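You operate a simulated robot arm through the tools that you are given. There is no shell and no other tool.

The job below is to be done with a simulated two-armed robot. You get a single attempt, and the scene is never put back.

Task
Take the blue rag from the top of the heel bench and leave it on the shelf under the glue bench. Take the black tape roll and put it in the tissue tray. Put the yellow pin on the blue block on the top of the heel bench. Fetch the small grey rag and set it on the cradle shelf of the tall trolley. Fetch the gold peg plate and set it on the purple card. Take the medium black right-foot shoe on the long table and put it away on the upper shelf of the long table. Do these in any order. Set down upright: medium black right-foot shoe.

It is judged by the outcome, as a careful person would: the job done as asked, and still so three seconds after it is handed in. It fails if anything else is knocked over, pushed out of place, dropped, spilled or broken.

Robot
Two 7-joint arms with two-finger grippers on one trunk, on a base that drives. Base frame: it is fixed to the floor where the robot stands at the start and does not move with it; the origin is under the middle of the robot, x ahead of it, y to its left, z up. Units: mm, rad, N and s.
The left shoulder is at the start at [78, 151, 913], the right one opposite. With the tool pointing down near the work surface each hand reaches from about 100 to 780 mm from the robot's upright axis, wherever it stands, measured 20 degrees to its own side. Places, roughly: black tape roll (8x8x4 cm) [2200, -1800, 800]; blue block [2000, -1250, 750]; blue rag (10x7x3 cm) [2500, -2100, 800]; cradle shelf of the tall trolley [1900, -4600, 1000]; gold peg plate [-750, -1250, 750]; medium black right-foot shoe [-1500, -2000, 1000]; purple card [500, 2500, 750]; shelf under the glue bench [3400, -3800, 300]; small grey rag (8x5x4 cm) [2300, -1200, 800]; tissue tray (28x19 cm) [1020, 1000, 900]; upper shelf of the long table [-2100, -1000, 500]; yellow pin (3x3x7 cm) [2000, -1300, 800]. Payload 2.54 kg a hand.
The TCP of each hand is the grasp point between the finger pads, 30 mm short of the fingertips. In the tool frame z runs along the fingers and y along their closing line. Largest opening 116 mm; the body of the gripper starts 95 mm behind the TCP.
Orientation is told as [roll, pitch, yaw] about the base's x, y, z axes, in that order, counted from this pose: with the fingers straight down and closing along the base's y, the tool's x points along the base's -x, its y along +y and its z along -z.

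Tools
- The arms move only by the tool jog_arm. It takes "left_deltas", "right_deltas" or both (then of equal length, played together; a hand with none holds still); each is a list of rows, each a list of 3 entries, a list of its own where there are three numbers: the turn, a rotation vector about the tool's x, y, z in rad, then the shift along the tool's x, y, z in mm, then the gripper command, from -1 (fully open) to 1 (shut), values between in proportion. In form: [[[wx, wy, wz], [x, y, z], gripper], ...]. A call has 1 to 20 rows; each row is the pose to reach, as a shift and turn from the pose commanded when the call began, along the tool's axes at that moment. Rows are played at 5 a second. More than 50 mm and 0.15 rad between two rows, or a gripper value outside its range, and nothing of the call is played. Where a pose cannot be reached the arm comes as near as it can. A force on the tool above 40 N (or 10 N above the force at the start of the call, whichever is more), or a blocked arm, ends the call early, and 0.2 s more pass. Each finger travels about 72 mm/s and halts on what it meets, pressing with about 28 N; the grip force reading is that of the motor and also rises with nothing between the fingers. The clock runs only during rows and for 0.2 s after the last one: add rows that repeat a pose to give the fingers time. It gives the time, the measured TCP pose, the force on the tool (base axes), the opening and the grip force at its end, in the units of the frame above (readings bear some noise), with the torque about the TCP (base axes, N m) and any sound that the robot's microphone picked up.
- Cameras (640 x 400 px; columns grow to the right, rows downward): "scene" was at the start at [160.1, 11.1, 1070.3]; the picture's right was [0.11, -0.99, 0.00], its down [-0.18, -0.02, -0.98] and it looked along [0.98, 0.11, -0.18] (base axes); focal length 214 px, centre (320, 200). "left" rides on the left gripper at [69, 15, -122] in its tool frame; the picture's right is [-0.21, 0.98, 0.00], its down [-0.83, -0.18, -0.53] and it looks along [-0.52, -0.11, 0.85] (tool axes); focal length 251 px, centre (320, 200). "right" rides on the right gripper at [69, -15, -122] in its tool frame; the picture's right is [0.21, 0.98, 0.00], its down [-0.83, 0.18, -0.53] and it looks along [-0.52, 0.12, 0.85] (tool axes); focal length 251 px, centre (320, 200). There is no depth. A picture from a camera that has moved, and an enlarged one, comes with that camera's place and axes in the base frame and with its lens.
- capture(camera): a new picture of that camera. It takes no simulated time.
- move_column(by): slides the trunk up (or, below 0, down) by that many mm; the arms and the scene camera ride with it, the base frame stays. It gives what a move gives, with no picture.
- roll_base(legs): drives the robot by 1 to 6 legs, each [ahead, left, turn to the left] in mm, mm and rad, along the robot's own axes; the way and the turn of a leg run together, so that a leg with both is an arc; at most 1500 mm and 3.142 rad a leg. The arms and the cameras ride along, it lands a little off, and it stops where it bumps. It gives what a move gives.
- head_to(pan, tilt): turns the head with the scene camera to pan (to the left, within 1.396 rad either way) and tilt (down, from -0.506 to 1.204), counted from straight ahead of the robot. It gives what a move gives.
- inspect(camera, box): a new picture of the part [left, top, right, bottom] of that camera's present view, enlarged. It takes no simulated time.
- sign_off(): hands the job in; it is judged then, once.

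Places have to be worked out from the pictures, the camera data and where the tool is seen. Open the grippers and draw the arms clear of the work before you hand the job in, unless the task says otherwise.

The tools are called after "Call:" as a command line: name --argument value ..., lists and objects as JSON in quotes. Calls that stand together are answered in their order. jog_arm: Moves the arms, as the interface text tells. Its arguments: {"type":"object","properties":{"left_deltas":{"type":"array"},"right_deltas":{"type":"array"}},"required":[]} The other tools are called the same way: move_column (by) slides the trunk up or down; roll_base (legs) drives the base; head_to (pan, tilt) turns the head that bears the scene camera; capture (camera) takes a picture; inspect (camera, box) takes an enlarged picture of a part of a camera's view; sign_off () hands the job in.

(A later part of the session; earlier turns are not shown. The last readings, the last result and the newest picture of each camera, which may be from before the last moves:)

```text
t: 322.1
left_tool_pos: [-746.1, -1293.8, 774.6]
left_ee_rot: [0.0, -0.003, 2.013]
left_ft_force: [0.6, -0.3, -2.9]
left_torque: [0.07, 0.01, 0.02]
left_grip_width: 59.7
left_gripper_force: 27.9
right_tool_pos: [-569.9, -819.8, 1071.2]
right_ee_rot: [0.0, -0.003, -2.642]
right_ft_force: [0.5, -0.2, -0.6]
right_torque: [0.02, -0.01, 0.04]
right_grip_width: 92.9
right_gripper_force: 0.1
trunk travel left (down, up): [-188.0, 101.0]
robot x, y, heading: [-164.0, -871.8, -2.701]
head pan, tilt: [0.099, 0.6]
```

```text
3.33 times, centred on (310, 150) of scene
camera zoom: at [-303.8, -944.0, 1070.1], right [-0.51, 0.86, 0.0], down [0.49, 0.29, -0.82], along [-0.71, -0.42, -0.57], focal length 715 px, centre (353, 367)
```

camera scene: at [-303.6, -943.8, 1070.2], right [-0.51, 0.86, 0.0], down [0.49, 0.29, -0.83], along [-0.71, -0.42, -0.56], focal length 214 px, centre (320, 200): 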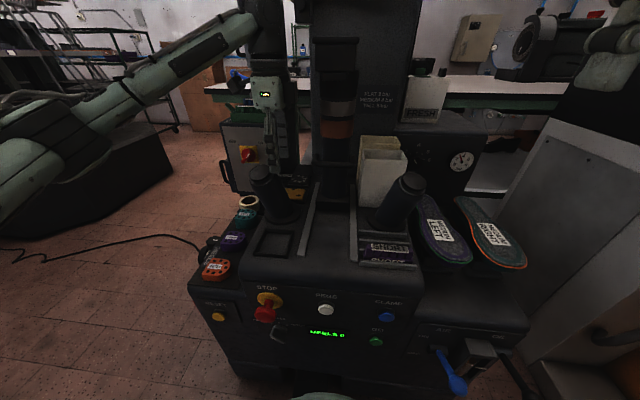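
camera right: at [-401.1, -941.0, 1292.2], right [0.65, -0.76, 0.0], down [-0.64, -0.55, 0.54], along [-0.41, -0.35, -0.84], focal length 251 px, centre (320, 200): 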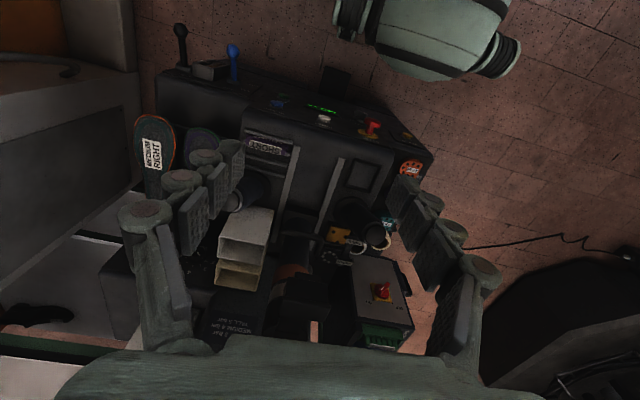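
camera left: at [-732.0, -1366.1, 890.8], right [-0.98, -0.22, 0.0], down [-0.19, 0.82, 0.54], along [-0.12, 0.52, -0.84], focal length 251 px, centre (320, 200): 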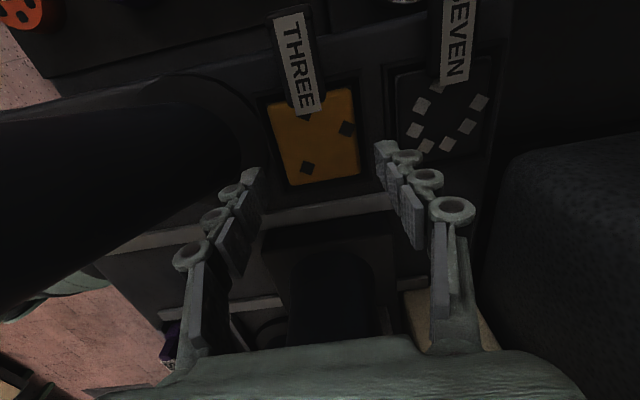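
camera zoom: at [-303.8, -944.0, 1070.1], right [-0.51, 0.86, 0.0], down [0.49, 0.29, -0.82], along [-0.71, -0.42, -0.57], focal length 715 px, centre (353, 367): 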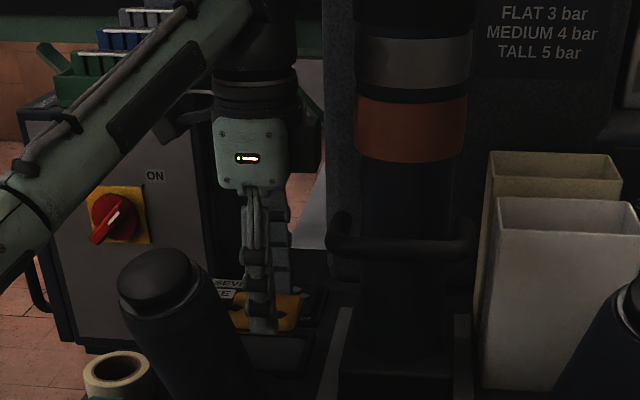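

Plate and tag come up freely (2.9 N). I raise to z≈905 and draw the hand back from under the rack.

Call:
jog_arm --left_deltas '[[[0, 0, 0], [0, 0, -45], 1], [[0, 0, 0], [0, 0, -90], 1], [[0, 0, 0], [0, 0, -130], 1], [[0, 0, 0], [0, -40, -130], 1], [[0, 0, 0], [0, -80, -130], 1], [[0, 0, 0], [0, -120, -130], 1], [[0, 0, 0], [0, -160, -130], 1], [[0, 0, 0], [0, -200, -130], 1], [[0, 0, 0], [0, -240, -130], 1], [[0, 0, 0], [0, -280, -135], 1]]'

Call:
capture --camera "left"

Call:
capture --camera "scene"

```text
t: 324.3
left_tool_pos: [-493.1, -1177.2, 910.6]
left_ee_rot: [0.002, -0.005, 2.01]
left_ft_force: [0.0, -0.4, -2.2]
left_torque: [0.05, 0.06, 0.03]
left_grip_width: 59.2
left_gripper_force: 27.8
right_tool_pos: [-570.3, -819.1, 1071.3]
right_ee_rot: [0.002, -0.002, -2.644]
right_ft_force: [-0.6, -0.5, -0.1]
right_torque: [0.02, 0.01, -0.01]
right_grip_width: 92.8
right_gripper_force: 0.0
trunk travel left (down, up): [-188.0, 101.0]
robot x, y, heading: [-167.2, -870.4, -2.709]
head pan, tilt: [0.099, 0.6]
```

```text
taken
camera left: at [-477.1, -1246.3, 1033.2], right [-0.98, -0.22, 0.0], down [-0.19, 0.82, 0.54], along [-0.12, 0.52, -0.84], focal length 251 px, centre (320, 200)
```

left: 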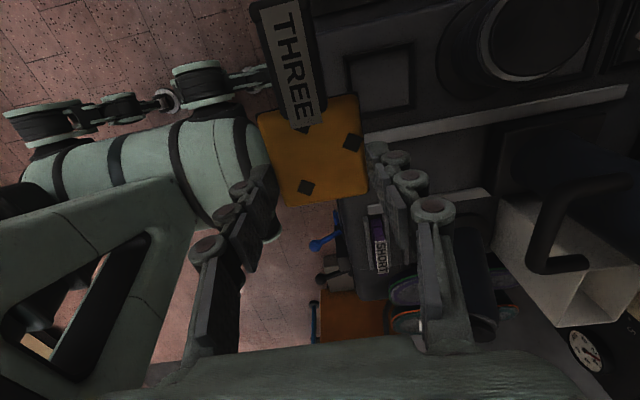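

```text
taken
camera scene: at [-303.4, -943.9, 1070.2], right [-0.51, 0.86, 0.0], down [0.49, 0.29, -0.83], along [-0.71, -0.42, -0.56], focal length 214 px, centre (320, 200)
```

scene: 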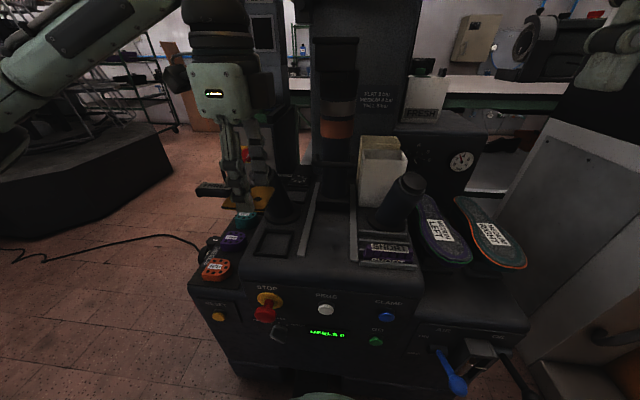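

The gold plate with its tag is safely out. I back away from the machine, turn round, and drive to the grey bench with the purple card.

Call:
roll_base --legs '[[-500, 0, 0], [0, 0, 3.12], [540, 0, 0], [0, 1400, 0], [0, 1200, 0]]'

Call:
head_to --pan 0.1 --tilt 0.4

Call:
capture --camera "scene"

```text
t: 362.4
left_tool_pos: [90.0, 2279.2, 911.5]
left_ee_rot: [0.001, -0.004, -1.165]
left_ft_force: [-0.6, 0.4, -4.0]
left_torque: [-0.07, -0.03, 0.0]
left_grip_width: 59.3
left_gripper_force: 28.2
right_tool_pos: [154.2, 1918.0, 1071.0]
right_ee_rot: [0.0, -0.003, 0.462]
right_ft_force: [-0.7, -0.8, 0.3]
right_torque: [0.02, 0.0, -0.01]
right_grip_width: 92.8
right_gripper_force: 0.0
trunk travel left (down, up): [-188.0, 101.0]
robot x, y, heading: [-248.5, 1984.0, 0.405]
head pan, tilt: [0.099, 0.6]
```

```text
t: 363.2
left_tool_pos: [89.8, 2278.9, 910.6]
left_ee_rot: [-0.001, -0.004, -1.164]
left_ft_force: [0.4, 1.2, -2.6]
left_torque: [-0.06, -0.07, 0.01]
left_grip_width: 59.6
left_gripper_force: 28.7
right_tool_pos: [154.4, 1918.1, 1071.1]
right_ee_rot: [0.002, 0.0, 0.461]
right_ft_force: [-0.1, 0.3, 0.4]
right_torque: [-0.02, 0.05, -0.06]
right_grip_width: 92.8
right_gripper_force: 0.1
trunk travel left (down, up): [-188.0, 101.0]
robot x, y, heading: [-248.2, 1985.0, 0.405]
head pan, tilt: [0.099, 0.4]
```

```text
taken
camera scene: at [-105.7, 2055.5, 1088.3], right [0.48, -0.88, 0.0], down [-0.34, -0.19, -0.92], along [0.81, 0.45, -0.39], focal length 214 px, centre (320, 200)
```

scene: 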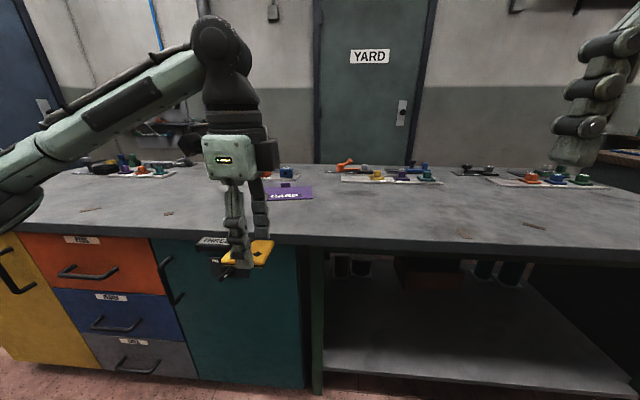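

The card's position is about (496,2514,801). I drive 210 mm ahead and look at it closely.

Call:
roll_base --legs '[[210, 0, 0.015]]'

Call:
head_to --pan 0.25 --tilt 0.5

Call:
capture --camera "scene"

Call:
inspect --camera "scene" --box '[230, 130, 390, 230]'

Call:
capture --camera "left"

```text
t: 364.8
left_tool_pos: [275.9, 2368.3, 910.9]
left_ee_rot: [0.001, -0.004, -1.151]
left_ft_force: [0.3, 0.0, -3.8]
left_torque: [-0.08, -0.03, -0.02]
left_grip_width: 59.6
left_gripper_force: 27.9
right_tool_pos: [345.4, 2009.7, 1070.8]
right_ee_rot: [0.0, -0.002, 0.477]
right_ft_force: [0.4, 0.6, 0.0]
right_torque: [0.02, 0.0, 0.0]
right_grip_width: 93.1
right_gripper_force: 0.0
trunk travel left (down, up): [-188.0, 101.0]
robot x, y, heading: [-57.7, 2070.7, 0.422]
head pan, tilt: [0.099, 0.4]
```

```text
t: 365.5
left_tool_pos: [275.7, 2367.6, 911.0]
left_ee_rot: [0.0, -0.002, -1.152]
left_ft_force: [-0.1, 0.1, -3.2]
left_torque: [-0.06, 0.0, -0.02]
left_grip_width: 59.6
left_gripper_force: 27.7
right_tool_pos: [344.9, 2008.8, 1070.2]
right_ee_rot: [0.0, -0.002, 0.478]
right_ft_force: [-0.4, -1.3, -0.3]
right_torque: [0.0, 0.01, -0.03]
right_grip_width: 93.1
right_gripper_force: 0.0
trunk travel left (down, up): [-188.0, 101.0]
robot x, y, heading: [-58.6, 2064.5, 0.42]
head pan, tilt: [0.25, 0.499]
```

```text
taken
camera scene: at [75.4, 2151.9, 1079.3], right [0.62, -0.78, 0.0], down [-0.38, -0.3, -0.88], along [0.69, 0.54, -0.48], focal length 214 px, centre (320, 200)
```

scene: 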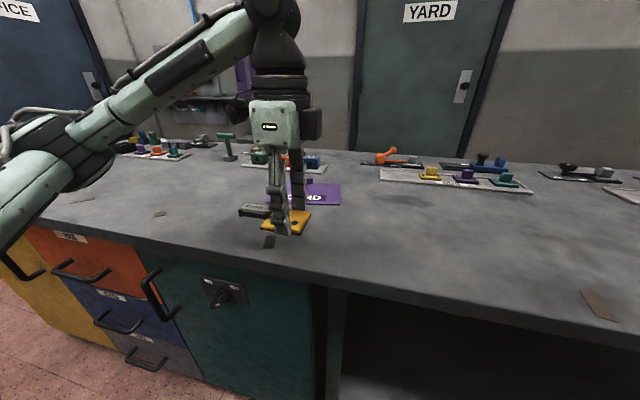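

```text
4.00 times, centred on (310, 180) of scene
camera zoom: at [75.4, 2151.9, 1079.3], right [0.62, -0.78, 0.0], down [-0.38, -0.3, -0.88], along [0.69, 0.54, -0.48], focal length 858 px, centre (360, 280)
```

zoom: 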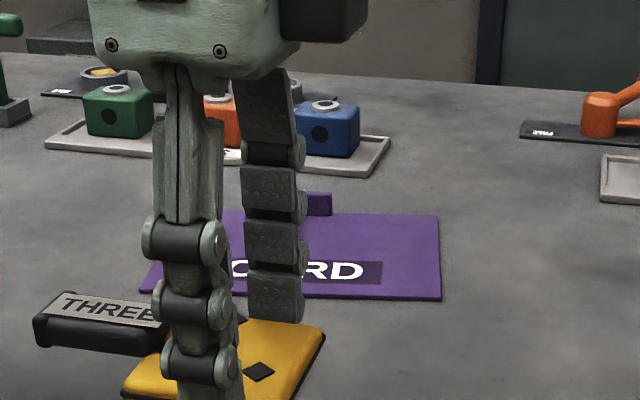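

```text
taken
camera left: at [260.8, 2437.2, 1033.0], right [0.98, 0.2, 0.0], down [0.17, -0.83, 0.54], along [0.11, -0.53, -0.84], focal length 251 px, centre (320, 200)
```

left: 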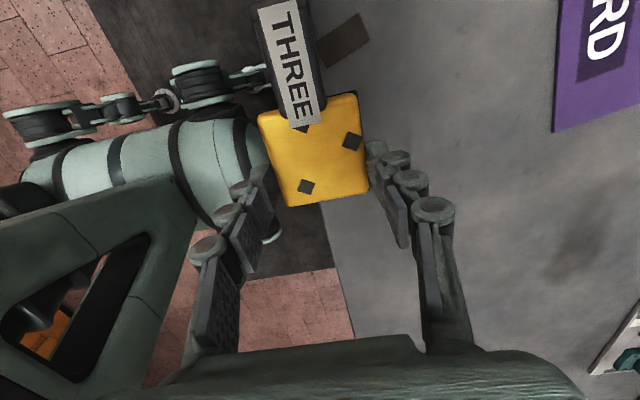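

The card is about 196x138 mm, centred near (484,2526) and turned 0.2 rad from the bench. I turn the hand to match and bring the plate over the card's middle.

Call:
jog_arm --left_deltas '[[[0, 0, -0.05], [6, 42, 0], 1], [[0, 0, -0.1], [11, 84, 0], 1], [[0, 0, -0.15], [17, 126, 0], 1], [[0, 0, -0.2], [22, 168, 0], 1], [[0, 0, -0.2], [28, 210, 0], 1], [[0, 0, -0.2], [33, 248, 0], 1], [[0, 0, -0.2], [33, 248, 20], 1], [[0, 0, -0.2], [33, 248, 30], 1], [[0, 0, -0.2], [33, 248, 30], 1]]'

Call:
capture --camera "left"

Call:
inspect --camera "scene" --box '[230, 110, 390, 210]'

```text
t: 367.5
left_tool_pos: [489.2, 2500.2, 882.4]
left_ee_rot: [-0.001, -0.005, -0.948]
left_ft_force: [-0.1, -0.1, -3.8]
left_torque: [-0.08, -0.05, -0.01]
left_grip_width: 59.3
left_gripper_force: 27.5
right_tool_pos: [346.0, 2008.3, 1070.9]
right_ee_rot: [-0.001, -0.001, 0.478]
right_ft_force: [0.2, -0.1, 0.3]
right_torque: [-0.03, 0.02, -0.01]
right_grip_width: 92.9
right_gripper_force: 0.1
trunk travel left (down, up): [-188.0, 101.0]
robot x, y, heading: [-59.1, 2065.8, 0.42]
head pan, tilt: [0.25, 0.499]
```

```text
taken
camera left: at [461.0, 2565.1, 1004.3], right [0.92, 0.39, 0.0], down [0.33, -0.78, 0.54], along [0.21, -0.49, -0.84], focal length 251 px, centre (320, 200)
```

left: 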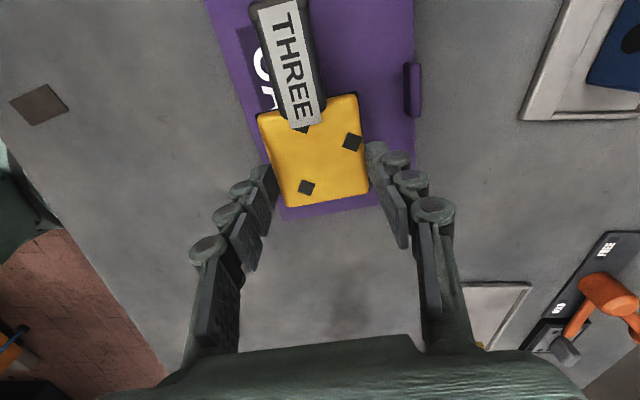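

```text
4.00 times, centred on (310, 160) of scene
camera zoom: at [75.5, 2151.9, 1079.2], right [0.62, -0.78, 0.0], down [-0.38, -0.3, -0.88], along [0.69, 0.55, -0.48], focal length 858 px, centre (360, 360)
```

zoom: 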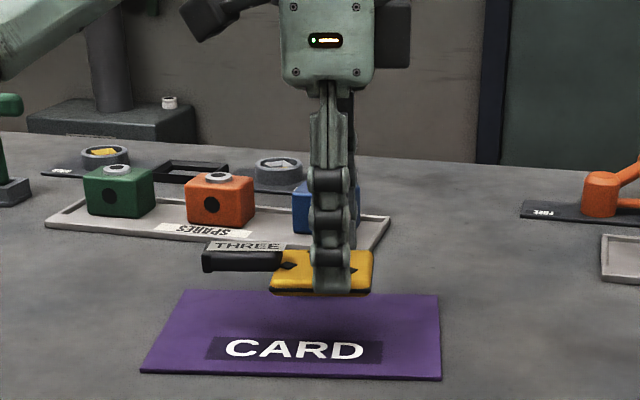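

The plate is well placed over the card. I lower toward it.

Call:
jog_arm --left_deltas '[[[0, 0, 0], [0, 0, 15], 1], [[0, 0, 0], [0, 0, 28], 1], [[0, 0, 0], [0, 0, 28], 1]]'

Call:
inspect --camera "scene" --box '[260, 150, 350, 206]'

```text
t: 368.3
left_tool_pos: [488.5, 2498.6, 854.3]
left_ee_rot: [0.0, -0.002, -0.948]
left_ft_force: [0.6, 0.2, -2.9]
left_torque: [-0.05, -0.05, -0.04]
left_grip_width: 59.4
left_gripper_force: 27.8
right_tool_pos: [346.8, 2008.6, 1070.6]
right_ee_rot: [0.0, -0.002, 0.479]
right_ft_force: [-0.2, 0.3, -0.6]
right_torque: [0.0, 0.02, 0.03]
right_grip_width: 92.6
right_gripper_force: 0.1
trunk travel left (down, up): [-188.0, 101.0]
robot x, y, heading: [-61.8, 2068.5, 0.421]
head pan, tilt: [0.25, 0.499]
```

```text
7.11 times, centred on (305, 178) of scene
camera zoom: at [75.5, 2151.9, 1079.2], right [0.62, -0.78, 0.0], down [-0.38, -0.3, -0.88], along [0.69, 0.55, -0.48], focal length 1525 px, centre (427, 356)
```

zoom: 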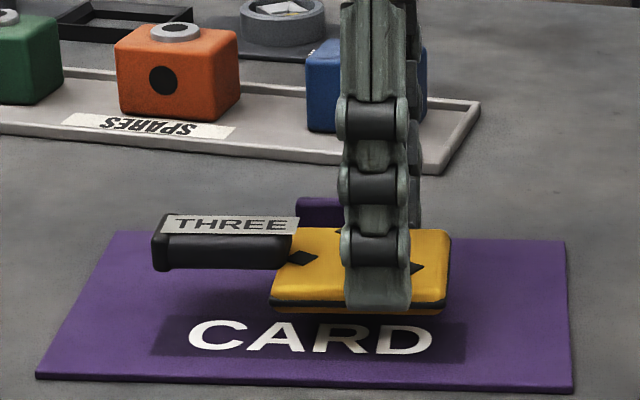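

The plate is about 12 mm above the card. I step down until contact.

Call:
jog_arm --left_deltas '[[[0, 0, 0], [0, 0, 5], 1], [[0, 0, 0], [0, 0, 9], 1], [[0, 0, 0], [0, 0, 9], 1]]'

Call:
jog_arm --left_deltas '[[[0, 0, 0], [0, 0, 2], 1], [[0, 0, 0], [0, 0, 4], 1], [[0, 0, 0], [0, 0, 4], 1]]'

Call:
inspect --camera "scene" --box '[260, 150, 350, 206]'

```text
t: 369.1
left_tool_pos: [490.4, 2498.7, 845.2]
left_ee_rot: [0.0, -0.004, -0.948]
left_ft_force: [-0.1, 0.0, -4.0]
left_torque: [-0.05, -0.06, 0.0]
left_grip_width: 59.6
left_gripper_force: 27.4
right_tool_pos: [345.3, 2009.6, 1071.1]
right_ee_rot: [0.001, -0.002, 0.478]
right_ft_force: [0.3, 0.4, -0.2]
right_torque: [0.0, -0.04, 0.01]
right_grip_width: 92.6
right_gripper_force: 0.1
trunk travel left (down, up): [-188.0, 101.0]
robot x, y, heading: [-57.9, 2065.6, 0.422]
head pan, tilt: [0.25, 0.499]
```

```text
t: 369.9
left_tool_pos: [488.6, 2497.9, 841.7]
left_ee_rot: [0.001, -0.005, -0.948]
left_ft_force: [-0.3, 0.3, -2.6]
left_torque: [-0.08, -0.05, 0.05]
left_grip_width: 59.4
left_gripper_force: 27.7
right_tool_pos: [346.7, 2008.3, 1069.5]
right_ee_rot: [0.0, -0.002, 0.479]
right_ft_force: [0.4, -0.1, 0.6]
right_torque: [0.01, 0.02, 0.03]
right_grip_width: 92.7
right_gripper_force: 0.0
trunk travel left (down, up): [-188.0, 101.0]
robot x, y, heading: [-58.9, 2067.5, 0.421]
head pan, tilt: [0.25, 0.499]
```

```text
7.11 times, centred on (305, 178) of scene
camera zoom: at [75.5, 2151.9, 1079.2], right [0.62, -0.78, 0.0], down [-0.38, -0.3, -0.88], along [0.69, 0.55, -0.48], focal length 1525 px, centre (427, 356)
```

zoom: 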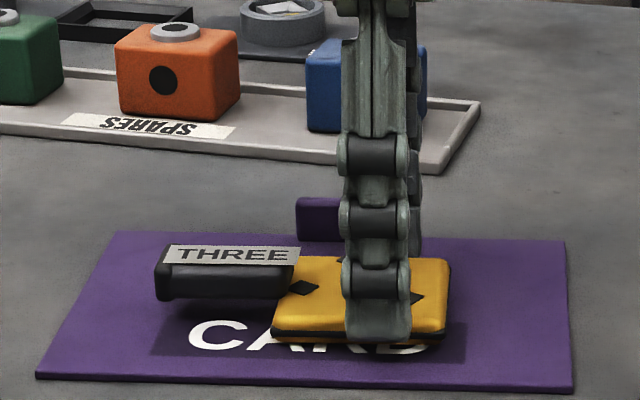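

Nearly down. I go on in 2 mm steps.

Call:
jog_arm --left_deltas '[[[0, 0, 0], [0, 0, 2], 1], [[0, 0, 0], [0, 0, 4], 1], [[0, 0, 0], [0, 0, 4], 1]]'

```text
t: 370.7
left_tool_pos: [487.7, 2499.3, 840.6]
left_ee_rot: [0.003, -0.005, -0.949]
left_ft_force: [2.3, 3.2, 12.4]
left_torque: [0.54, 0.34, -0.17]
left_grip_width: 59.4
left_gripper_force: 27.3
right_tool_pos: [345.8, 2008.6, 1071.6]
right_ee_rot: [0.0, -0.004, 0.478]
right_ft_force: [0.7, 0.1, -0.4]
right_torque: [-0.04, 0.0, 0.0]
right_grip_width: 92.6
right_gripper_force: 0.1
trunk travel left (down, up): [-188.0, 101.0]
robot x, y, heading: [-57.7, 2064.7, 0.422]
head pan, tilt: [0.25, 0.499]
```

Contact (12 N). I open slowly and raise the hand.

Call:
jog_arm --left_deltas '[[[0, 0, 0], [0, 0, -2], 0.9], [[0, 0, 0], [0, 0, -2], -0.05], [[0, 0, 0], [0, 0, -2], -0.3], [[0, 0, 0], [0, 0, -2], -0.3], [[0, 0, 0], [0, 0, -30], -0.3], [[0, 0, 0], [0, 0, -75], -0.3], [[0, 0, 0], [0, 0, -120], -0.3], [[0, 0, 0], [0, 0, -150], -0.3]]'

Call:
inspect --camera "scene" --box '[240, 130, 400, 230]'

Call:
capture --camera "left"

```text
t: 372.5
left_tool_pos: [486.5, 2498.3, 987.8]
left_ee_rot: [-0.002, -0.003, -0.949]
left_ft_force: [-0.4, 0.3, 0.3]
left_torque: [0.01, 0.01, 0.01]
left_grip_width: 75.4
left_gripper_force: 0.1
right_tool_pos: [345.1, 2007.4, 1071.7]
right_ee_rot: [0.0, -0.001, 0.477]
right_ft_force: [0.1, 0.1, 0.4]
right_torque: [-0.04, -0.02, 0.01]
right_grip_width: 92.7
right_gripper_force: 0.0
trunk travel left (down, up): [-188.0, 101.0]
robot x, y, heading: [-53.3, 2067.0, 0.419]
head pan, tilt: [0.25, 0.499]
```

```text
4.00 times, centred on (320, 180) of scene
camera zoom: at [75.1, 2151.5, 1079.3], right [0.62, -0.78, 0.0], down [-0.38, -0.3, -0.88], along [0.69, 0.55, -0.48], focal length 858 px, centre (320, 280)
```

zoom: 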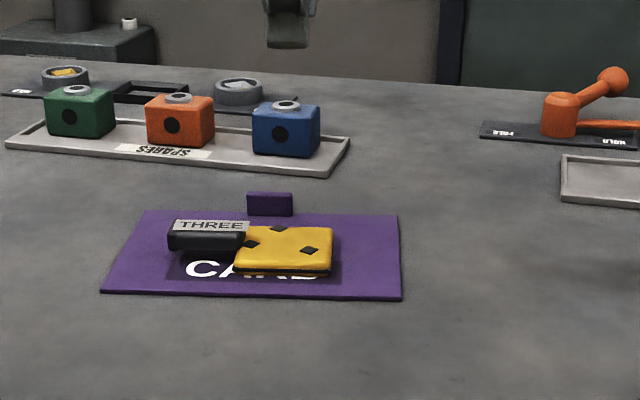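

```text
taken
camera left: at [458.6, 2563.1, 1109.5], right [0.92, 0.39, 0.0], down [0.33, -0.78, 0.54], along [0.21, -0.49, -0.84], focal length 251 px, centre (320, 200)
```

left: 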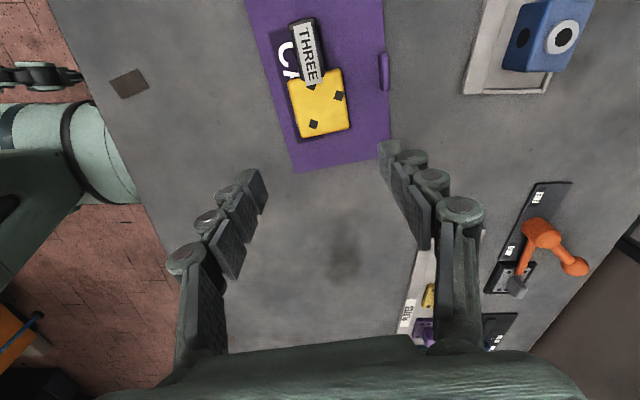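

The plate lies flat on the purple card. I draw the left hand back and turn it to its usual bearing.

Call:
jog_arm --left_deltas '[[[0, 0, -0.137], [7, -34, 0], -0.3], [[0, 0, -0.274], [14, -69, 0], -0.3], [[0, 0, -0.411], [21, -103, 0], -0.3], [[0, 0, -0.548], [28, -137, 0], -0.3], [[0, 0, -0.685], [36, -171, 0], -0.3], [[0, 0, -0.822], [43, -206, 0], -0.3], [[0, 0, -0.959], [50, -240, 0], -0.3], [[0, 0, -1.096], [57, -274, 0], -0.3], [[0, 0, -1.233], [64, -309, 0], -0.3], [[0, 0, -1.369], [71, -343, 0], -0.3]]'

Call:
head_to --pan 1.2 --tilt 0.25

Call:
capture --camera "scene"

```text
t: 374.7
left_tool_pos: [166.9, 2356.0, 986.2]
left_ee_rot: [-0.004, -0.003, 0.42]
left_ft_force: [-0.4, -0.8, 0.4]
left_torque: [0.01, 0.0, 0.01]
left_grip_width: 75.5
left_gripper_force: 0.0
right_tool_pos: [345.8, 2007.1, 1071.4]
right_ee_rot: [0.0, -0.001, 0.479]
right_ft_force: [0.5, -0.6, -0.3]
right_torque: [0.01, 0.03, -0.01]
right_grip_width: 93.0
right_gripper_force: 0.0
trunk travel left (down, up): [-188.0, 101.0]
robot x, y, heading: [-56.9, 2062.1, 0.422]
head pan, tilt: [0.25, 0.499]
```

```text
t: 375.9
left_tool_pos: [169.0, 2356.2, 986.7]
left_ee_rot: [-0.003, -0.002, 0.419]
left_ft_force: [0.0, -0.4, 0.2]
left_torque: [-0.02, 0.02, -0.02]
left_grip_width: 75.4
left_gripper_force: 0.0
right_tool_pos: [346.4, 2007.9, 1070.3]
right_ee_rot: [-0.001, -0.002, 0.478]
right_ft_force: [-0.6, 0.1, 0.9]
right_torque: [0.02, 0.02, -0.01]
right_grip_width: 93.0
right_gripper_force: 0.0
trunk travel left (down, up): [-188.0, 101.0]
robot x, y, heading: [-55.8, 2068.2, 0.417]
head pan, tilt: [1.201, 0.25]
```

```text
taken
camera scene: at [-0.7, 2188.5, 1102.4], right [1.0, 0.05, 0.0], down [0.01, -0.25, -0.97], along [-0.05, 0.97, -0.25], focal length 214 px, centre (320, 200)
```

scene: 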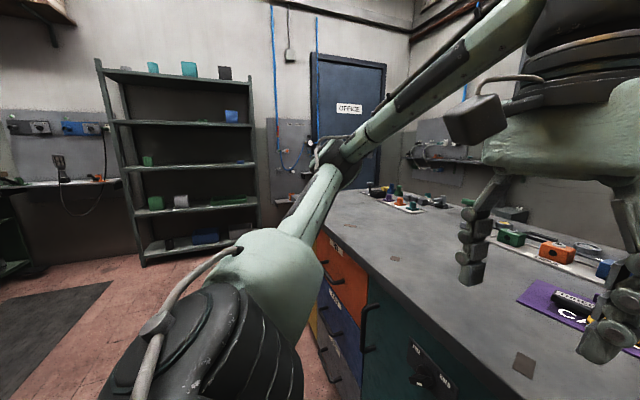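

All but the shoe is done. I drive back along the open lane, turn to face the long table's left end beyond the black machine, and look.

Call:
roll_base --legs '[[-450, 0, 0], [0, -1500, 0], [0, -1500, 0], [0, -380, 0], [0, 0, 3.14]]'

Call:
head_to --pan 0 --tilt 0.2

Call:
capture --camera "scene"

```text
t: 418.4
left_tool_pos: [788.9, -1471.2, 987.1]
left_ee_rot: [-0.005, 0.0, -2.629]
left_ft_force: [-0.4, -0.2, 0.2]
left_torque: [0.04, -0.01, 0.01]
left_grip_width: 75.4
left_gripper_force: 0.0
right_tool_pos: [580.4, -1140.9, 1071.6]
right_ee_rot: [0.0, -0.002, -2.571]
right_ft_force: [0.2, 0.1, 0.1]
right_torque: [-0.02, -0.02, 0.0]
right_grip_width: 92.7
right_gripper_force: 0.1
trunk travel left (down, up): [-188.0, 101.0]
robot x, y, heading: [987.8, -1161.6, -2.631]
head pan, tilt: [1.201, 0.25]
```

```text
t: 419.8
left_tool_pos: [788.0, -1472.8, 986.9]
left_ee_rot: [-0.004, -0.002, -2.631]
left_ft_force: [0.5, 0.8, 0.3]
left_torque: [0.0, 0.01, -0.01]
left_grip_width: 75.5
left_gripper_force: 0.1
right_tool_pos: [580.7, -1139.8, 1069.8]
right_ee_rot: [0.0, -0.003, -2.571]
right_ft_force: [-1.1, -0.1, 0.6]
right_torque: [0.02, 0.01, 0.01]
right_grip_width: 92.9
right_gripper_force: 0.1
trunk travel left (down, up): [-188.0, 101.0]
robot x, y, heading: [987.3, -1163.0, -2.632]
head pan, tilt: [0.0, 0.201]
```

```text
taken
camera scene: at [846.3, -1239.8, 1107.0], right [-0.49, 0.87, 0.0], down [0.17, 0.1, -0.98], along [-0.85, -0.48, -0.2], focal length 214 px, centre (320, 200)
```

scene: 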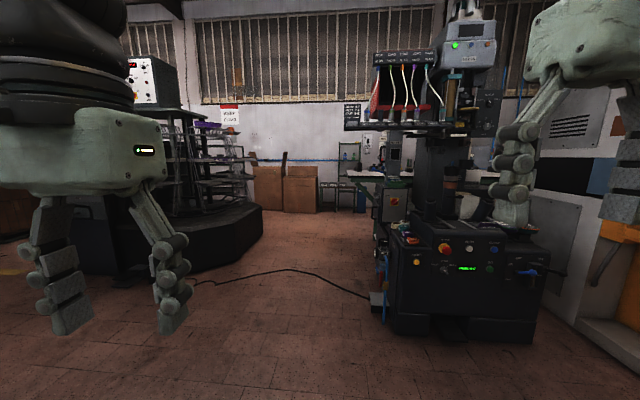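

The corridor left of the black machine is open apart from a floor cable. I enlarge the long table's end to see it.

Call:
inspect --camera "scene" --box '[240, 110, 440, 310]'

Call:
roll_base --legs '[[0, 100, -0.085], [900, 0, 0]]'

Call:
capture --camera "scene"

```text
2.00 times, centred on (340, 210) of scene
camera zoom: at [846.3, -1239.8, 1107.0], right [-0.49, 0.87, 0.0], down [0.17, 0.1, -0.98], along [-0.85, -0.48, -0.2], focal length 429 px, centre (280, 180)
```

zoom: 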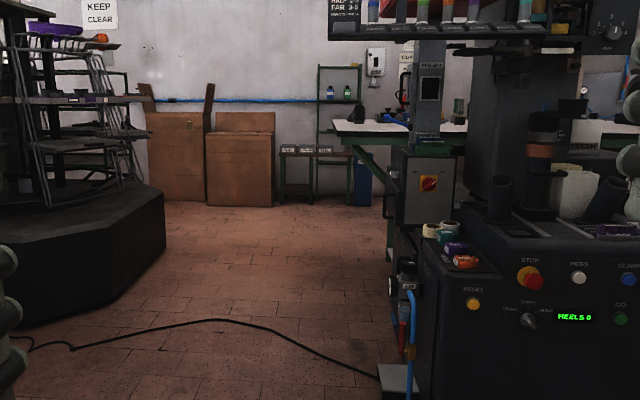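

```text
t: 425.7
left_tool_pos: [-4.7, -1919.9, 985.7]
left_ee_rot: [-0.003, -0.001, -2.707]
left_ft_force: [0.1, -0.7, 0.2]
left_torque: [0.0, 0.04, 0.03]
left_grip_width: 75.4
left_gripper_force: 0.1
right_tool_pos: [-186.4, -1573.9, 1071.0]
right_ee_rot: [0.0, -0.002, -2.648]
right_ft_force: [0.4, -1.1, 0.7]
right_torque: [0.01, 0.02, 0.0]
right_grip_width: 92.7
right_gripper_force: 0.0
trunk travel left (down, up): [-188.0, 101.0]
robot x, y, heading: [214.4, -1620.4, -2.707]
head pan, tilt: [0.0, 0.201]
```

```text
taken
camera scene: at [70.6, -1692.9, 1106.9], right [-0.42, 0.91, 0.0], down [0.18, 0.08, -0.98], along [-0.89, -0.41, -0.2], focal length 214 px, centre (320, 200)
```

scene: 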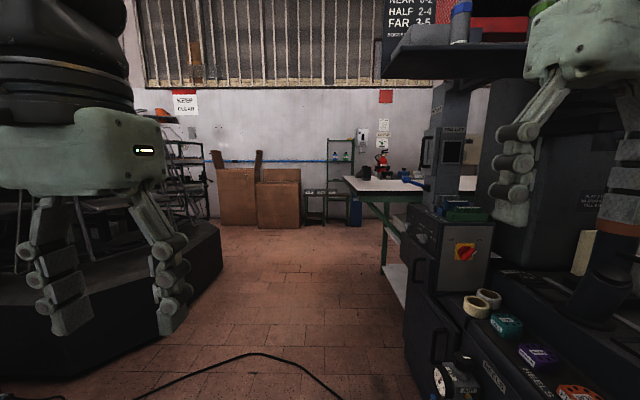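

The long table's left end faces the corridor, so I can work on it from that end. I drive on in two stages, watching that the floor cable does not hinder the base.

Call:
roll_base --legs '[[0, 230, 0], [700, 0, 0]]'

Call:
head_to --pan -0.3 --tilt 0.3

Call:
capture --camera "scene"

```text
t: 430.7
left_tool_pos: [-273.7, -2296.6, 990.9]
left_ee_rot: [-0.01, -0.022, -2.727]
left_ft_force: [0.7, -0.8, 1.3]
left_torque: [0.02, 0.06, 0.01]
left_grip_width: 75.7
left_gripper_force: 0.0
right_tool_pos: [-407.5, -1941.6, 1138.9]
right_ee_rot: [-0.052, -0.265, -2.628]
right_ft_force: [-0.4, 0.7, 0.7]
right_torque: [-0.02, -0.05, 0.0]
right_grip_width: 92.9
right_gripper_force: 0.0
trunk travel left (down, up): [-188.0, 101.0]
robot x, y, heading: [-60.9, -2006.0, -2.721]
head pan, tilt: [0.0, 0.201]
stopped in leg 2: the robot was blocked; the commanded pose is now the measured one
```

```text
t: 431.5
left_tool_pos: [-273.7, -2296.5, 992.6]
left_ee_rot: [-0.008, -0.022, -2.721]
left_ft_force: [0.5, 0.4, 0.4]
left_torque: [-0.01, 0.01, 0.01]
left_grip_width: 75.4
left_gripper_force: 0.1
right_tool_pos: [-406.6, -1942.5, 1140.6]
right_ee_rot: [-0.053, -0.267, -2.622]
right_ft_force: [1.2, 1.3, -0.5]
right_torque: [0.0, 0.01, -0.01]
right_grip_width: 92.9
right_gripper_force: 0.1
trunk travel left (down, up): [-188.0, 101.0]
robot x, y, heading: [-64.8, -2006.4, -2.722]
head pan, tilt: [-0.3, 0.3]
```

```text
taken
camera scene: at [-199.1, -2044.0, 1101.6], right [-0.12, 0.99, 0.0], down [0.27, 0.03, -0.96], along [-0.96, -0.12, -0.27], focal length 214 px, centre (320, 200)
```

scene: 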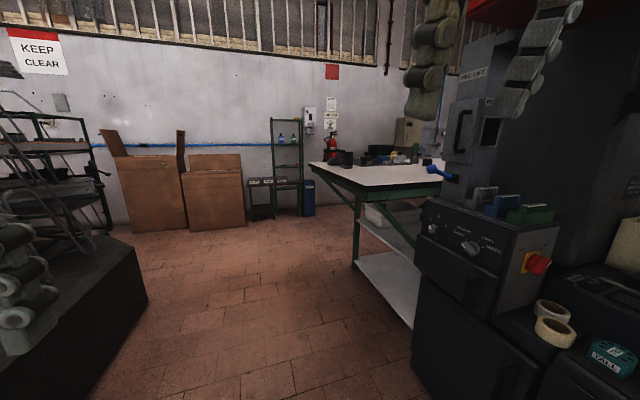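

The right wrist met the overhead tube rack, which reaches out left of the machine. I back off at once and check the rack.

Call:
roll_base --legs '[[-350, 0, 0]]'

Call:
head_to --pan -0.4 --tilt -0.15

Call:
capture --camera "scene"

```text
t: 433.7
left_tool_pos: [30.7, -2156.3, 986.3]
left_ee_rot: [-0.003, -0.001, -2.716]
left_ft_force: [0.3, 1.4, 0.6]
left_torque: [0.02, -0.04, 0.01]
left_grip_width: 75.6
left_gripper_force: 0.1
right_tool_pos: [-113.9, -1803.5, 1127.5]
right_ee_rot: [-0.037, -0.223, -2.623]
right_ft_force: [0.3, 0.7, -0.3]
right_torque: [-0.01, 0.0, 0.01]
right_grip_width: 93.1
right_gripper_force: 0.2
trunk travel left (down, up): [-188.0, 101.0]
robot x, y, heading: [252.9, -1864.7, -2.713]
head pan, tilt: [-0.3, 0.3]
```

```text
t: 434.6
left_tool_pos: [30.0, -2155.4, 984.7]
left_ee_rot: [-0.005, -0.001, -2.716]
left_ft_force: [-0.4, -1.1, -0.1]
left_torque: [0.0, 0.01, 0.01]
left_grip_width: 75.4
left_gripper_force: 0.1
right_tool_pos: [-115.1, -1803.7, 1126.5]
right_ee_rot: [-0.036, -0.225, -2.623]
right_ft_force: [-0.4, 0.5, -0.7]
right_torque: [-0.02, 0.03, -0.03]
right_grip_width: 92.6
right_gripper_force: 0.0
trunk travel left (down, up): [-188.0, 101.0]
robot x, y, heading: [253.9, -1866.5, -2.71]
head pan, tilt: [-0.4, -0.15]
```

```text
taken
camera scene: at [106.3, -1894.3, 1138.5], right [-0.03, 1.0, 0.0], down [-0.15, 0.0, -0.99], along [-0.99, -0.03, 0.15], focal length 214 px, centre (320, 200)
```

scene: 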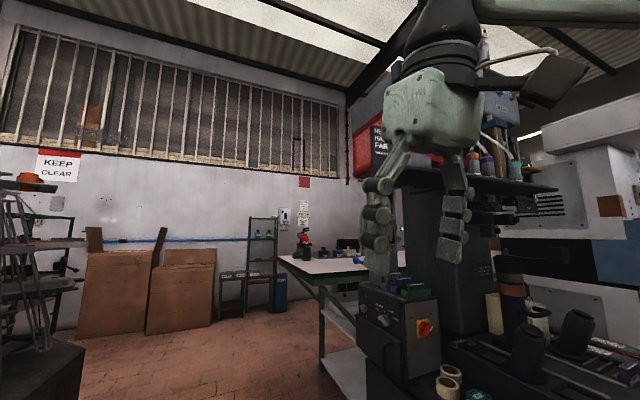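

I lower the trunk fully and level the right hand so that both wrists stay below the rack, then look at the rack unobstructed.

Call:
move_column --by -185

Call:
jog_arm --right_deltas '[[[-0.018, 0.11, 0.02], [30, 0, 20], -1], [[-0.036, 0.223, 0.04], [60, 0, 40], -1], [[-0.036, 0.223, 0.04], [60, 0, 60], -1]]'

Call:
capture --camera "scene"

Call:
inspect --camera "scene" --box '[340, 40, 580, 200]'

```text
t: 436.7
left_tool_pos: [31.4, -2156.5, 802.0]
left_ee_rot: [-0.003, -0.002, -2.714]
left_ft_force: [0.1, 0.6, 0.6]
left_torque: [0.02, 0.01, 0.01]
left_grip_width: 75.6
left_gripper_force: 0.0
right_tool_pos: [-115.1, -1804.6, 942.4]
right_ee_rot: [-0.038, -0.222, -2.624]
right_ft_force: [0.2, 0.2, -0.1]
right_torque: [-0.01, -0.04, -0.01]
right_grip_width: 92.6
right_gripper_force: 0.1
trunk travel left (down, up): [-3.0, 286.0]
robot x, y, heading: [256.4, -1863.2, -2.709]
head pan, tilt: [-0.4, -0.15]
```

```text
t: 437.5
left_tool_pos: [30.1, -2156.1, 800.9]
left_ee_rot: [-0.003, -0.001, -2.713]
left_ft_force: [0.2, 0.2, 0.8]
left_torque: [0.05, -0.03, 0.02]
left_grip_width: 75.3
left_gripper_force: 0.1
right_tool_pos: [-76.7, -1779.3, 870.6]
right_ee_rot: [0.006, 0.0, -2.667]
right_ft_force: [-0.9, -0.8, 0.1]
right_torque: [0.02, -0.01, 0.0]
right_grip_width: 115.9
right_gripper_force: 0.1
trunk travel left (down, up): [-3.0, 286.0]
robot x, y, heading: [254.3, -1864.7, -2.713]
head pan, tilt: [-0.4, -0.15]
```

```text
taken
camera scene: at [106.4, -1894.3, 953.6], right [-0.03, 1.0, 0.0], down [-0.15, 0.0, -0.99], along [-0.99, -0.03, 0.15], focal length 214 px, centre (320, 200)
```

scene: 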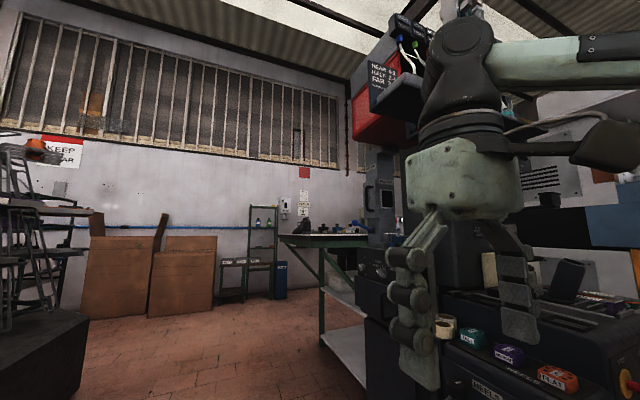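

```text
2.50 times, centred on (460, 120) of scene
camera zoom: at [106.4, -1894.3, 953.6], right [-0.03, 1.0, 0.0], down [-0.15, 0.0, -0.99], along [-0.99, -0.03, 0.15], focal length 536 px, centre (-30, 400)
```

zoom: 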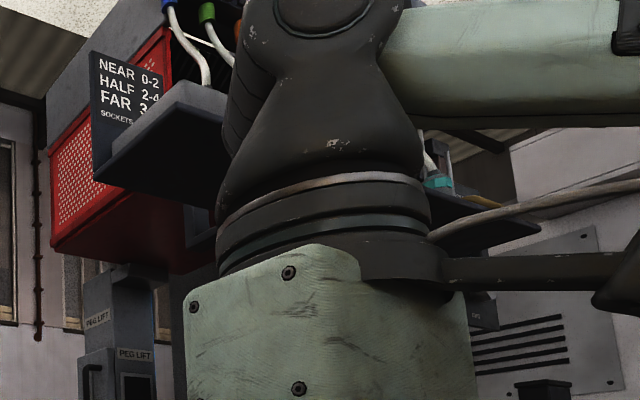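

I slide left 300 mm for a clear look at the rack and its tubes.

Call:
roll_base --legs '[[0, 300, 0]]'

Call:
head_to --pan -0.8 --tilt -0.25

Call:
capture --camera "scene"

```text
t: 440.9
left_tool_pos: [153.7, -2429.1, 801.3]
left_ee_rot: [-0.004, -0.001, -2.716]
left_ft_force: [0.3, 0.7, -0.5]
left_torque: [-0.01, -0.01, 0.02]
left_grip_width: 75.6
left_gripper_force: 0.0
right_tool_pos: [45.5, -2050.7, 870.5]
right_ee_rot: [0.006, -0.003, -2.668]
right_ft_force: [0.7, 0.1, 0.6]
right_torque: [0.01, 0.02, -0.02]
right_grip_width: 116.0
right_gripper_force: 0.1
trunk travel left (down, up): [-3.0, 286.0]
robot x, y, heading: [378.2, -2136.3, -2.715]
head pan, tilt: [-0.4, -0.15]
```

```text
t: 441.8
left_tool_pos: [153.9, -2427.5, 801.3]
left_ee_rot: [-0.004, 0.0, -2.713]
left_ft_force: [0.0, -0.9, -0.4]
left_torque: [-0.01, -0.03, 0.0]
left_grip_width: 75.3
left_gripper_force: 0.0
right_tool_pos: [46.1, -2051.0, 870.6]
right_ee_rot: [0.006, -0.004, -2.67]
right_ft_force: [-0.2, 0.5, 0.4]
right_torque: [0.01, 0.02, 0.0]
right_grip_width: 115.6
right_gripper_force: 0.1
trunk travel left (down, up): [-3.0, 286.0]
robot x, y, heading: [382.3, -2139.6, -2.717]
head pan, tilt: [-0.799, -0.25]
```

```text
taken
camera scene: at [240.1, -2134.2, 961.8], right [0.36, 0.93, 0.0], down [-0.23, 0.09, -0.97], along [-0.9, 0.35, 0.25], focal length 214 px, centre (320, 200)
```

scene: 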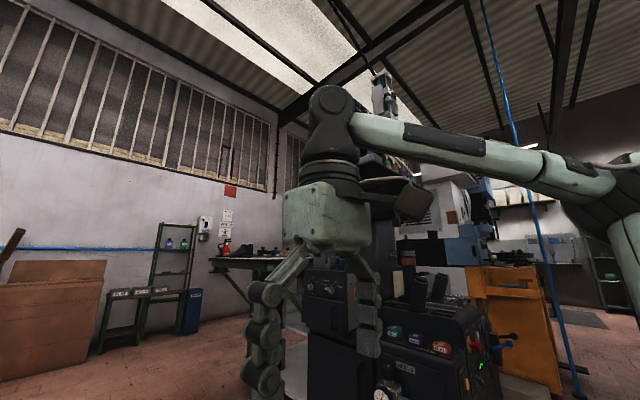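

The right arm blocks the line of sight; I turn the base right so the rack shows between the arms.

Call:
roll_base --legs '[[0, 0, -0.75]]'

Call:
head_to --pan 0 --tilt -0.2

Call:
capture --camera "scene"

Call:
inspect --camera "scene" --box '[220, 60, 440, 210]'

```text
t: 444.2
left_tool_pos: [16.4, -2206.1, 802.0]
left_ee_rot: [-0.004, -0.002, 2.842]
left_ft_force: [-0.4, 0.9, 0.3]
left_torque: [-0.04, -0.04, -0.01]
left_grip_width: 75.4
left_gripper_force: 0.0
right_tool_pos: [188.2, -1850.9, 870.1]
right_ee_rot: [0.006, -0.001, 2.886]
right_ft_force: [1.0, 0.4, 0.0]
right_torque: [-0.01, -0.01, 0.01]
right_grip_width: 115.8
right_gripper_force: 0.0
trunk travel left (down, up): [-3.0, 286.0]
robot x, y, heading: [382.1, -2136.5, 2.839]
head pan, tilt: [-0.799, -0.25]
```

```text
t: 445.3
left_tool_pos: [16.5, -2205.3, 801.8]
left_ee_rot: [-0.004, -0.001, 2.84]
left_ft_force: [0.1, -0.3, -0.5]
left_torque: [-0.01, 0.0, 0.01]
left_grip_width: 75.6
left_gripper_force: 0.1
right_tool_pos: [189.2, -1851.1, 870.8]
right_ee_rot: [0.006, -0.002, 2.886]
right_ft_force: [-0.7, 0.3, -0.2]
right_torque: [0.02, -0.02, 0.01]
right_grip_width: 116.0
right_gripper_force: 0.1
trunk travel left (down, up): [-3.0, 286.0]
robot x, y, heading: [374.9, -2136.0, 2.846]
head pan, tilt: [0.0, -0.201]
```

```text
taken
camera scene: at [233.1, -2090.6, 957.8], right [0.3, 0.95, 0.0], down [-0.19, 0.06, -0.98], along [-0.94, 0.29, 0.2], focal length 214 px, centre (320, 200)
```

scene: 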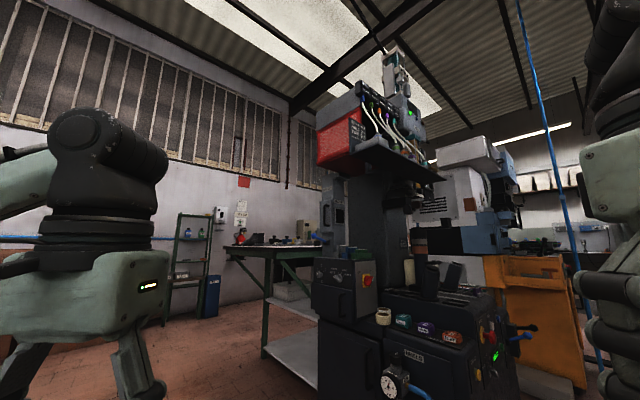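

```text
2.67 times, centred on (330, 135) of scene
camera zoom: at [233.1, -2090.6, 957.8], right [0.3, 0.95, 0.0], down [-0.19, 0.06, -0.98], along [-0.94, 0.29, 0.2], focal length 572 px, centre (293, 373)
```

zoom: 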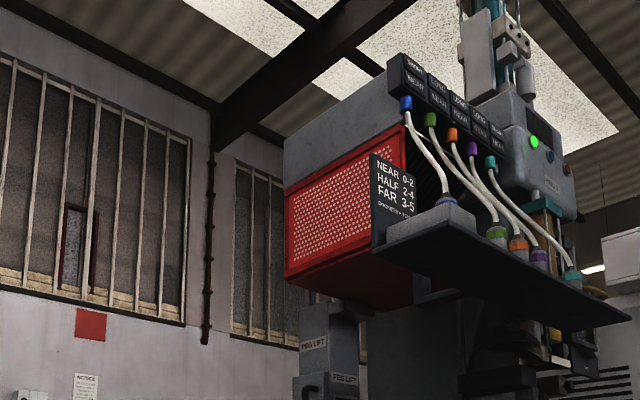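

All five tubes are still seated in the rack. With the wrists now low and a lane 300 mm further out, I continue down the corridor toward the table's end.

Call:
roll_base --legs '[[0, 0, 0.717], [800, 50, 0]]'

Call:
head_to --pan -0.4 --tilt 0.1

Call:
capture --camera "scene"

```text
t: 451.6
left_tool_pos: [-545.1, -2802.0, 801.0]
left_ee_rot: [-0.004, 0.0, -2.711]
left_ft_force: [0.2, -0.2, 0.6]
left_torque: [-0.02, -0.02, 0.02]
left_grip_width: 75.4
left_gripper_force: 0.1
right_tool_pos: [-655.4, -2424.6, 872.4]
right_ee_rot: [0.005, -0.002, -2.662]
right_ft_force: [1.0, 0.6, -0.4]
right_torque: [-0.01, 0.0, -0.01]
right_grip_width: 115.8
right_gripper_force: 0.0
trunk travel left (down, up): [-3.0, 286.0]
robot x, y, heading: [-323.7, -2509.4, -2.711]
head pan, tilt: [0.0, -0.201]
```

```text
t: 452.4
left_tool_pos: [-545.5, -2803.0, 800.5]
left_ee_rot: [-0.003, -0.001, -2.708]
left_ft_force: [-0.6, -0.6, 0.2]
left_torque: [0.01, 0.05, 0.03]
left_grip_width: 75.5
left_gripper_force: 0.0
right_tool_pos: [-656.3, -2425.2, 870.5]
right_ee_rot: [0.006, -0.001, -2.663]
right_ft_force: [-0.1, -0.6, -1.0]
right_torque: [-0.04, -0.04, -0.01]
right_grip_width: 115.8
right_gripper_force: 0.0
trunk travel left (down, up): [-3.0, 286.0]
robot x, y, heading: [-326.5, -2510.9, -2.71]
head pan, tilt: [-0.4, 0.099]
```

```text
taken
camera scene: at [-477.2, -2540.5, 931.4], right [-0.03, 1.0, 0.0], down [0.1, 0.0, -1.0], along [-0.99, -0.03, -0.1], focal length 214 px, centre (320, 200)
```

scene: 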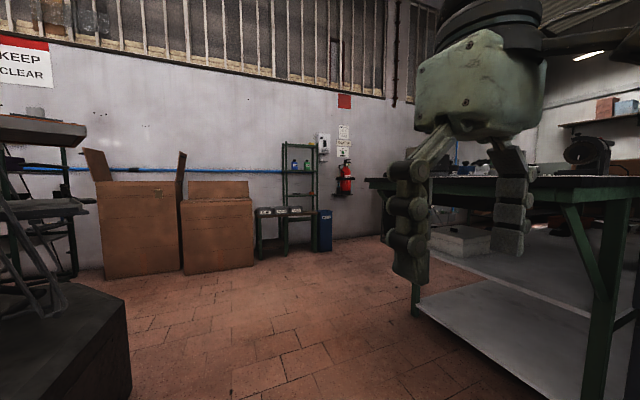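

The base passed over the cable freely. I drive 350 mm further, clear of the rack, raise the trunk, and look down on the table's end.

Call:
roll_base --legs '[[350, 0, 0]]'

Call:
move_column --by 280

Call:
head_to --pan -1.0 --tilt 0.35

Call:
capture --camera "scene"

Call:
capture --camera "right"

```text
t: 453.9
left_tool_pos: [-671.1, -2856.0, 814.3]
left_ee_rot: [-0.001, -0.038, -2.674]
left_ft_force: [0.4, 0.5, -0.5]
left_torque: [0.0, 0.0, 0.0]
left_grip_width: 75.4
left_gripper_force: 0.1
right_tool_pos: [-789.5, -2476.0, 870.9]
right_ee_rot: [0.02, -0.014, -2.642]
right_ft_force: [1.7, 0.4, 0.2]
right_torque: [-0.02, 0.01, 0.0]
right_grip_width: 116.0
right_gripper_force: 0.1
trunk travel left (down, up): [-3.0, 286.0]
robot x, y, heading: [-453.3, -2565.5, -2.691]
head pan, tilt: [-0.4, 0.099]
stopped in leg 1: the robot was blocked; the commanded pose is now the measured one
```

```text
t: 456.9
left_tool_pos: [-675.6, -2872.3, 921.1]
left_ee_rot: [-0.018, 0.021, -2.667]
left_ft_force: [-0.1, -0.1, 0.0]
left_torque: [0.0, -0.02, 0.02]
left_grip_width: 75.3
left_gripper_force: 0.1
right_tool_pos: [-791.9, -2489.8, 997.6]
right_ee_rot: [0.004, 0.003, -2.648]
right_ft_force: [-0.5, -0.5, 0.1]
right_torque: [0.02, -0.03, -0.03]
right_grip_width: 116.0
right_gripper_force: 0.1
trunk travel left (down, up): [-127.0, 162.0]
robot x, y, heading: [-459.0, -2569.0, -2.693]
head pan, tilt: [-0.4, 0.099]
stopped: the arm was blocked; the commanded pose is now the measured one
```

```text
t: 457.9
left_tool_pos: [-675.5, -2871.8, 920.8]
left_ee_rot: [-0.019, 0.016, -2.67]
left_ft_force: [1.0, -0.4, 0.1]
left_torque: [0.02, 0.03, -0.01]
left_grip_width: 75.4
left_gripper_force: 0.1
right_tool_pos: [-792.7, -2491.7, 996.2]
right_ee_rot: [0.002, 0.0, -2.645]
right_ft_force: [0.4, -0.1, 0.4]
right_torque: [-0.04, -0.01, 0.01]
right_grip_width: 115.8
right_gripper_force: 0.1
trunk travel left (down, up): [-127.0, 162.0]
robot x, y, heading: [-458.2, -2570.8, -2.694]
head pan, tilt: [-1.0, 0.351]
```

```text
taken
camera scene: at [-599.9, -2550.3, 1032.6], right [0.52, 0.85, 0.0], down [0.29, -0.17, -0.94], along [-0.8, 0.49, -0.34], focal length 214 px, centre (320, 200)
```

scene: 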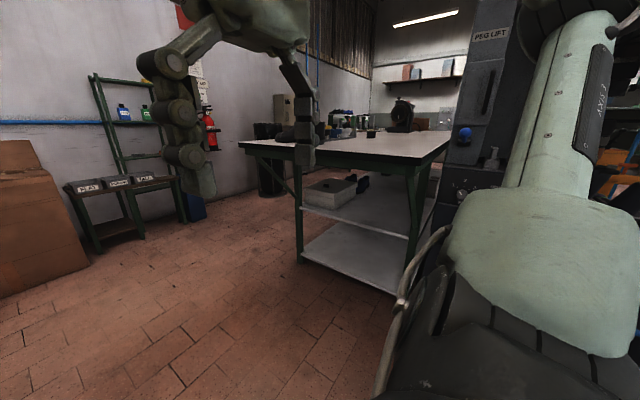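

```text
taken
camera right: at [-738.8, -2445.1, 1117.4], right [0.65, -0.76, 0.0], down [-0.64, -0.55, 0.53], along [-0.4, -0.35, -0.85], focal length 251 px, centre (320, 200)
```

right: 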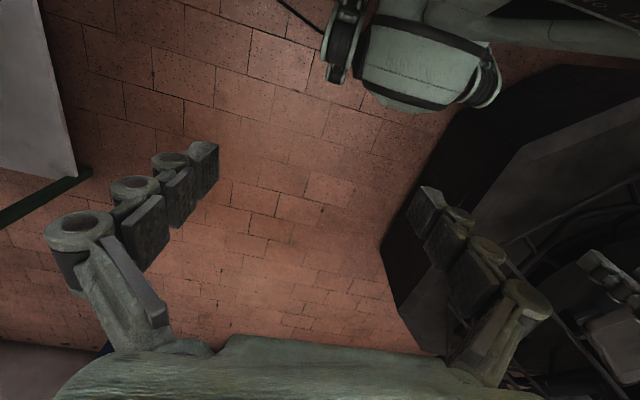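

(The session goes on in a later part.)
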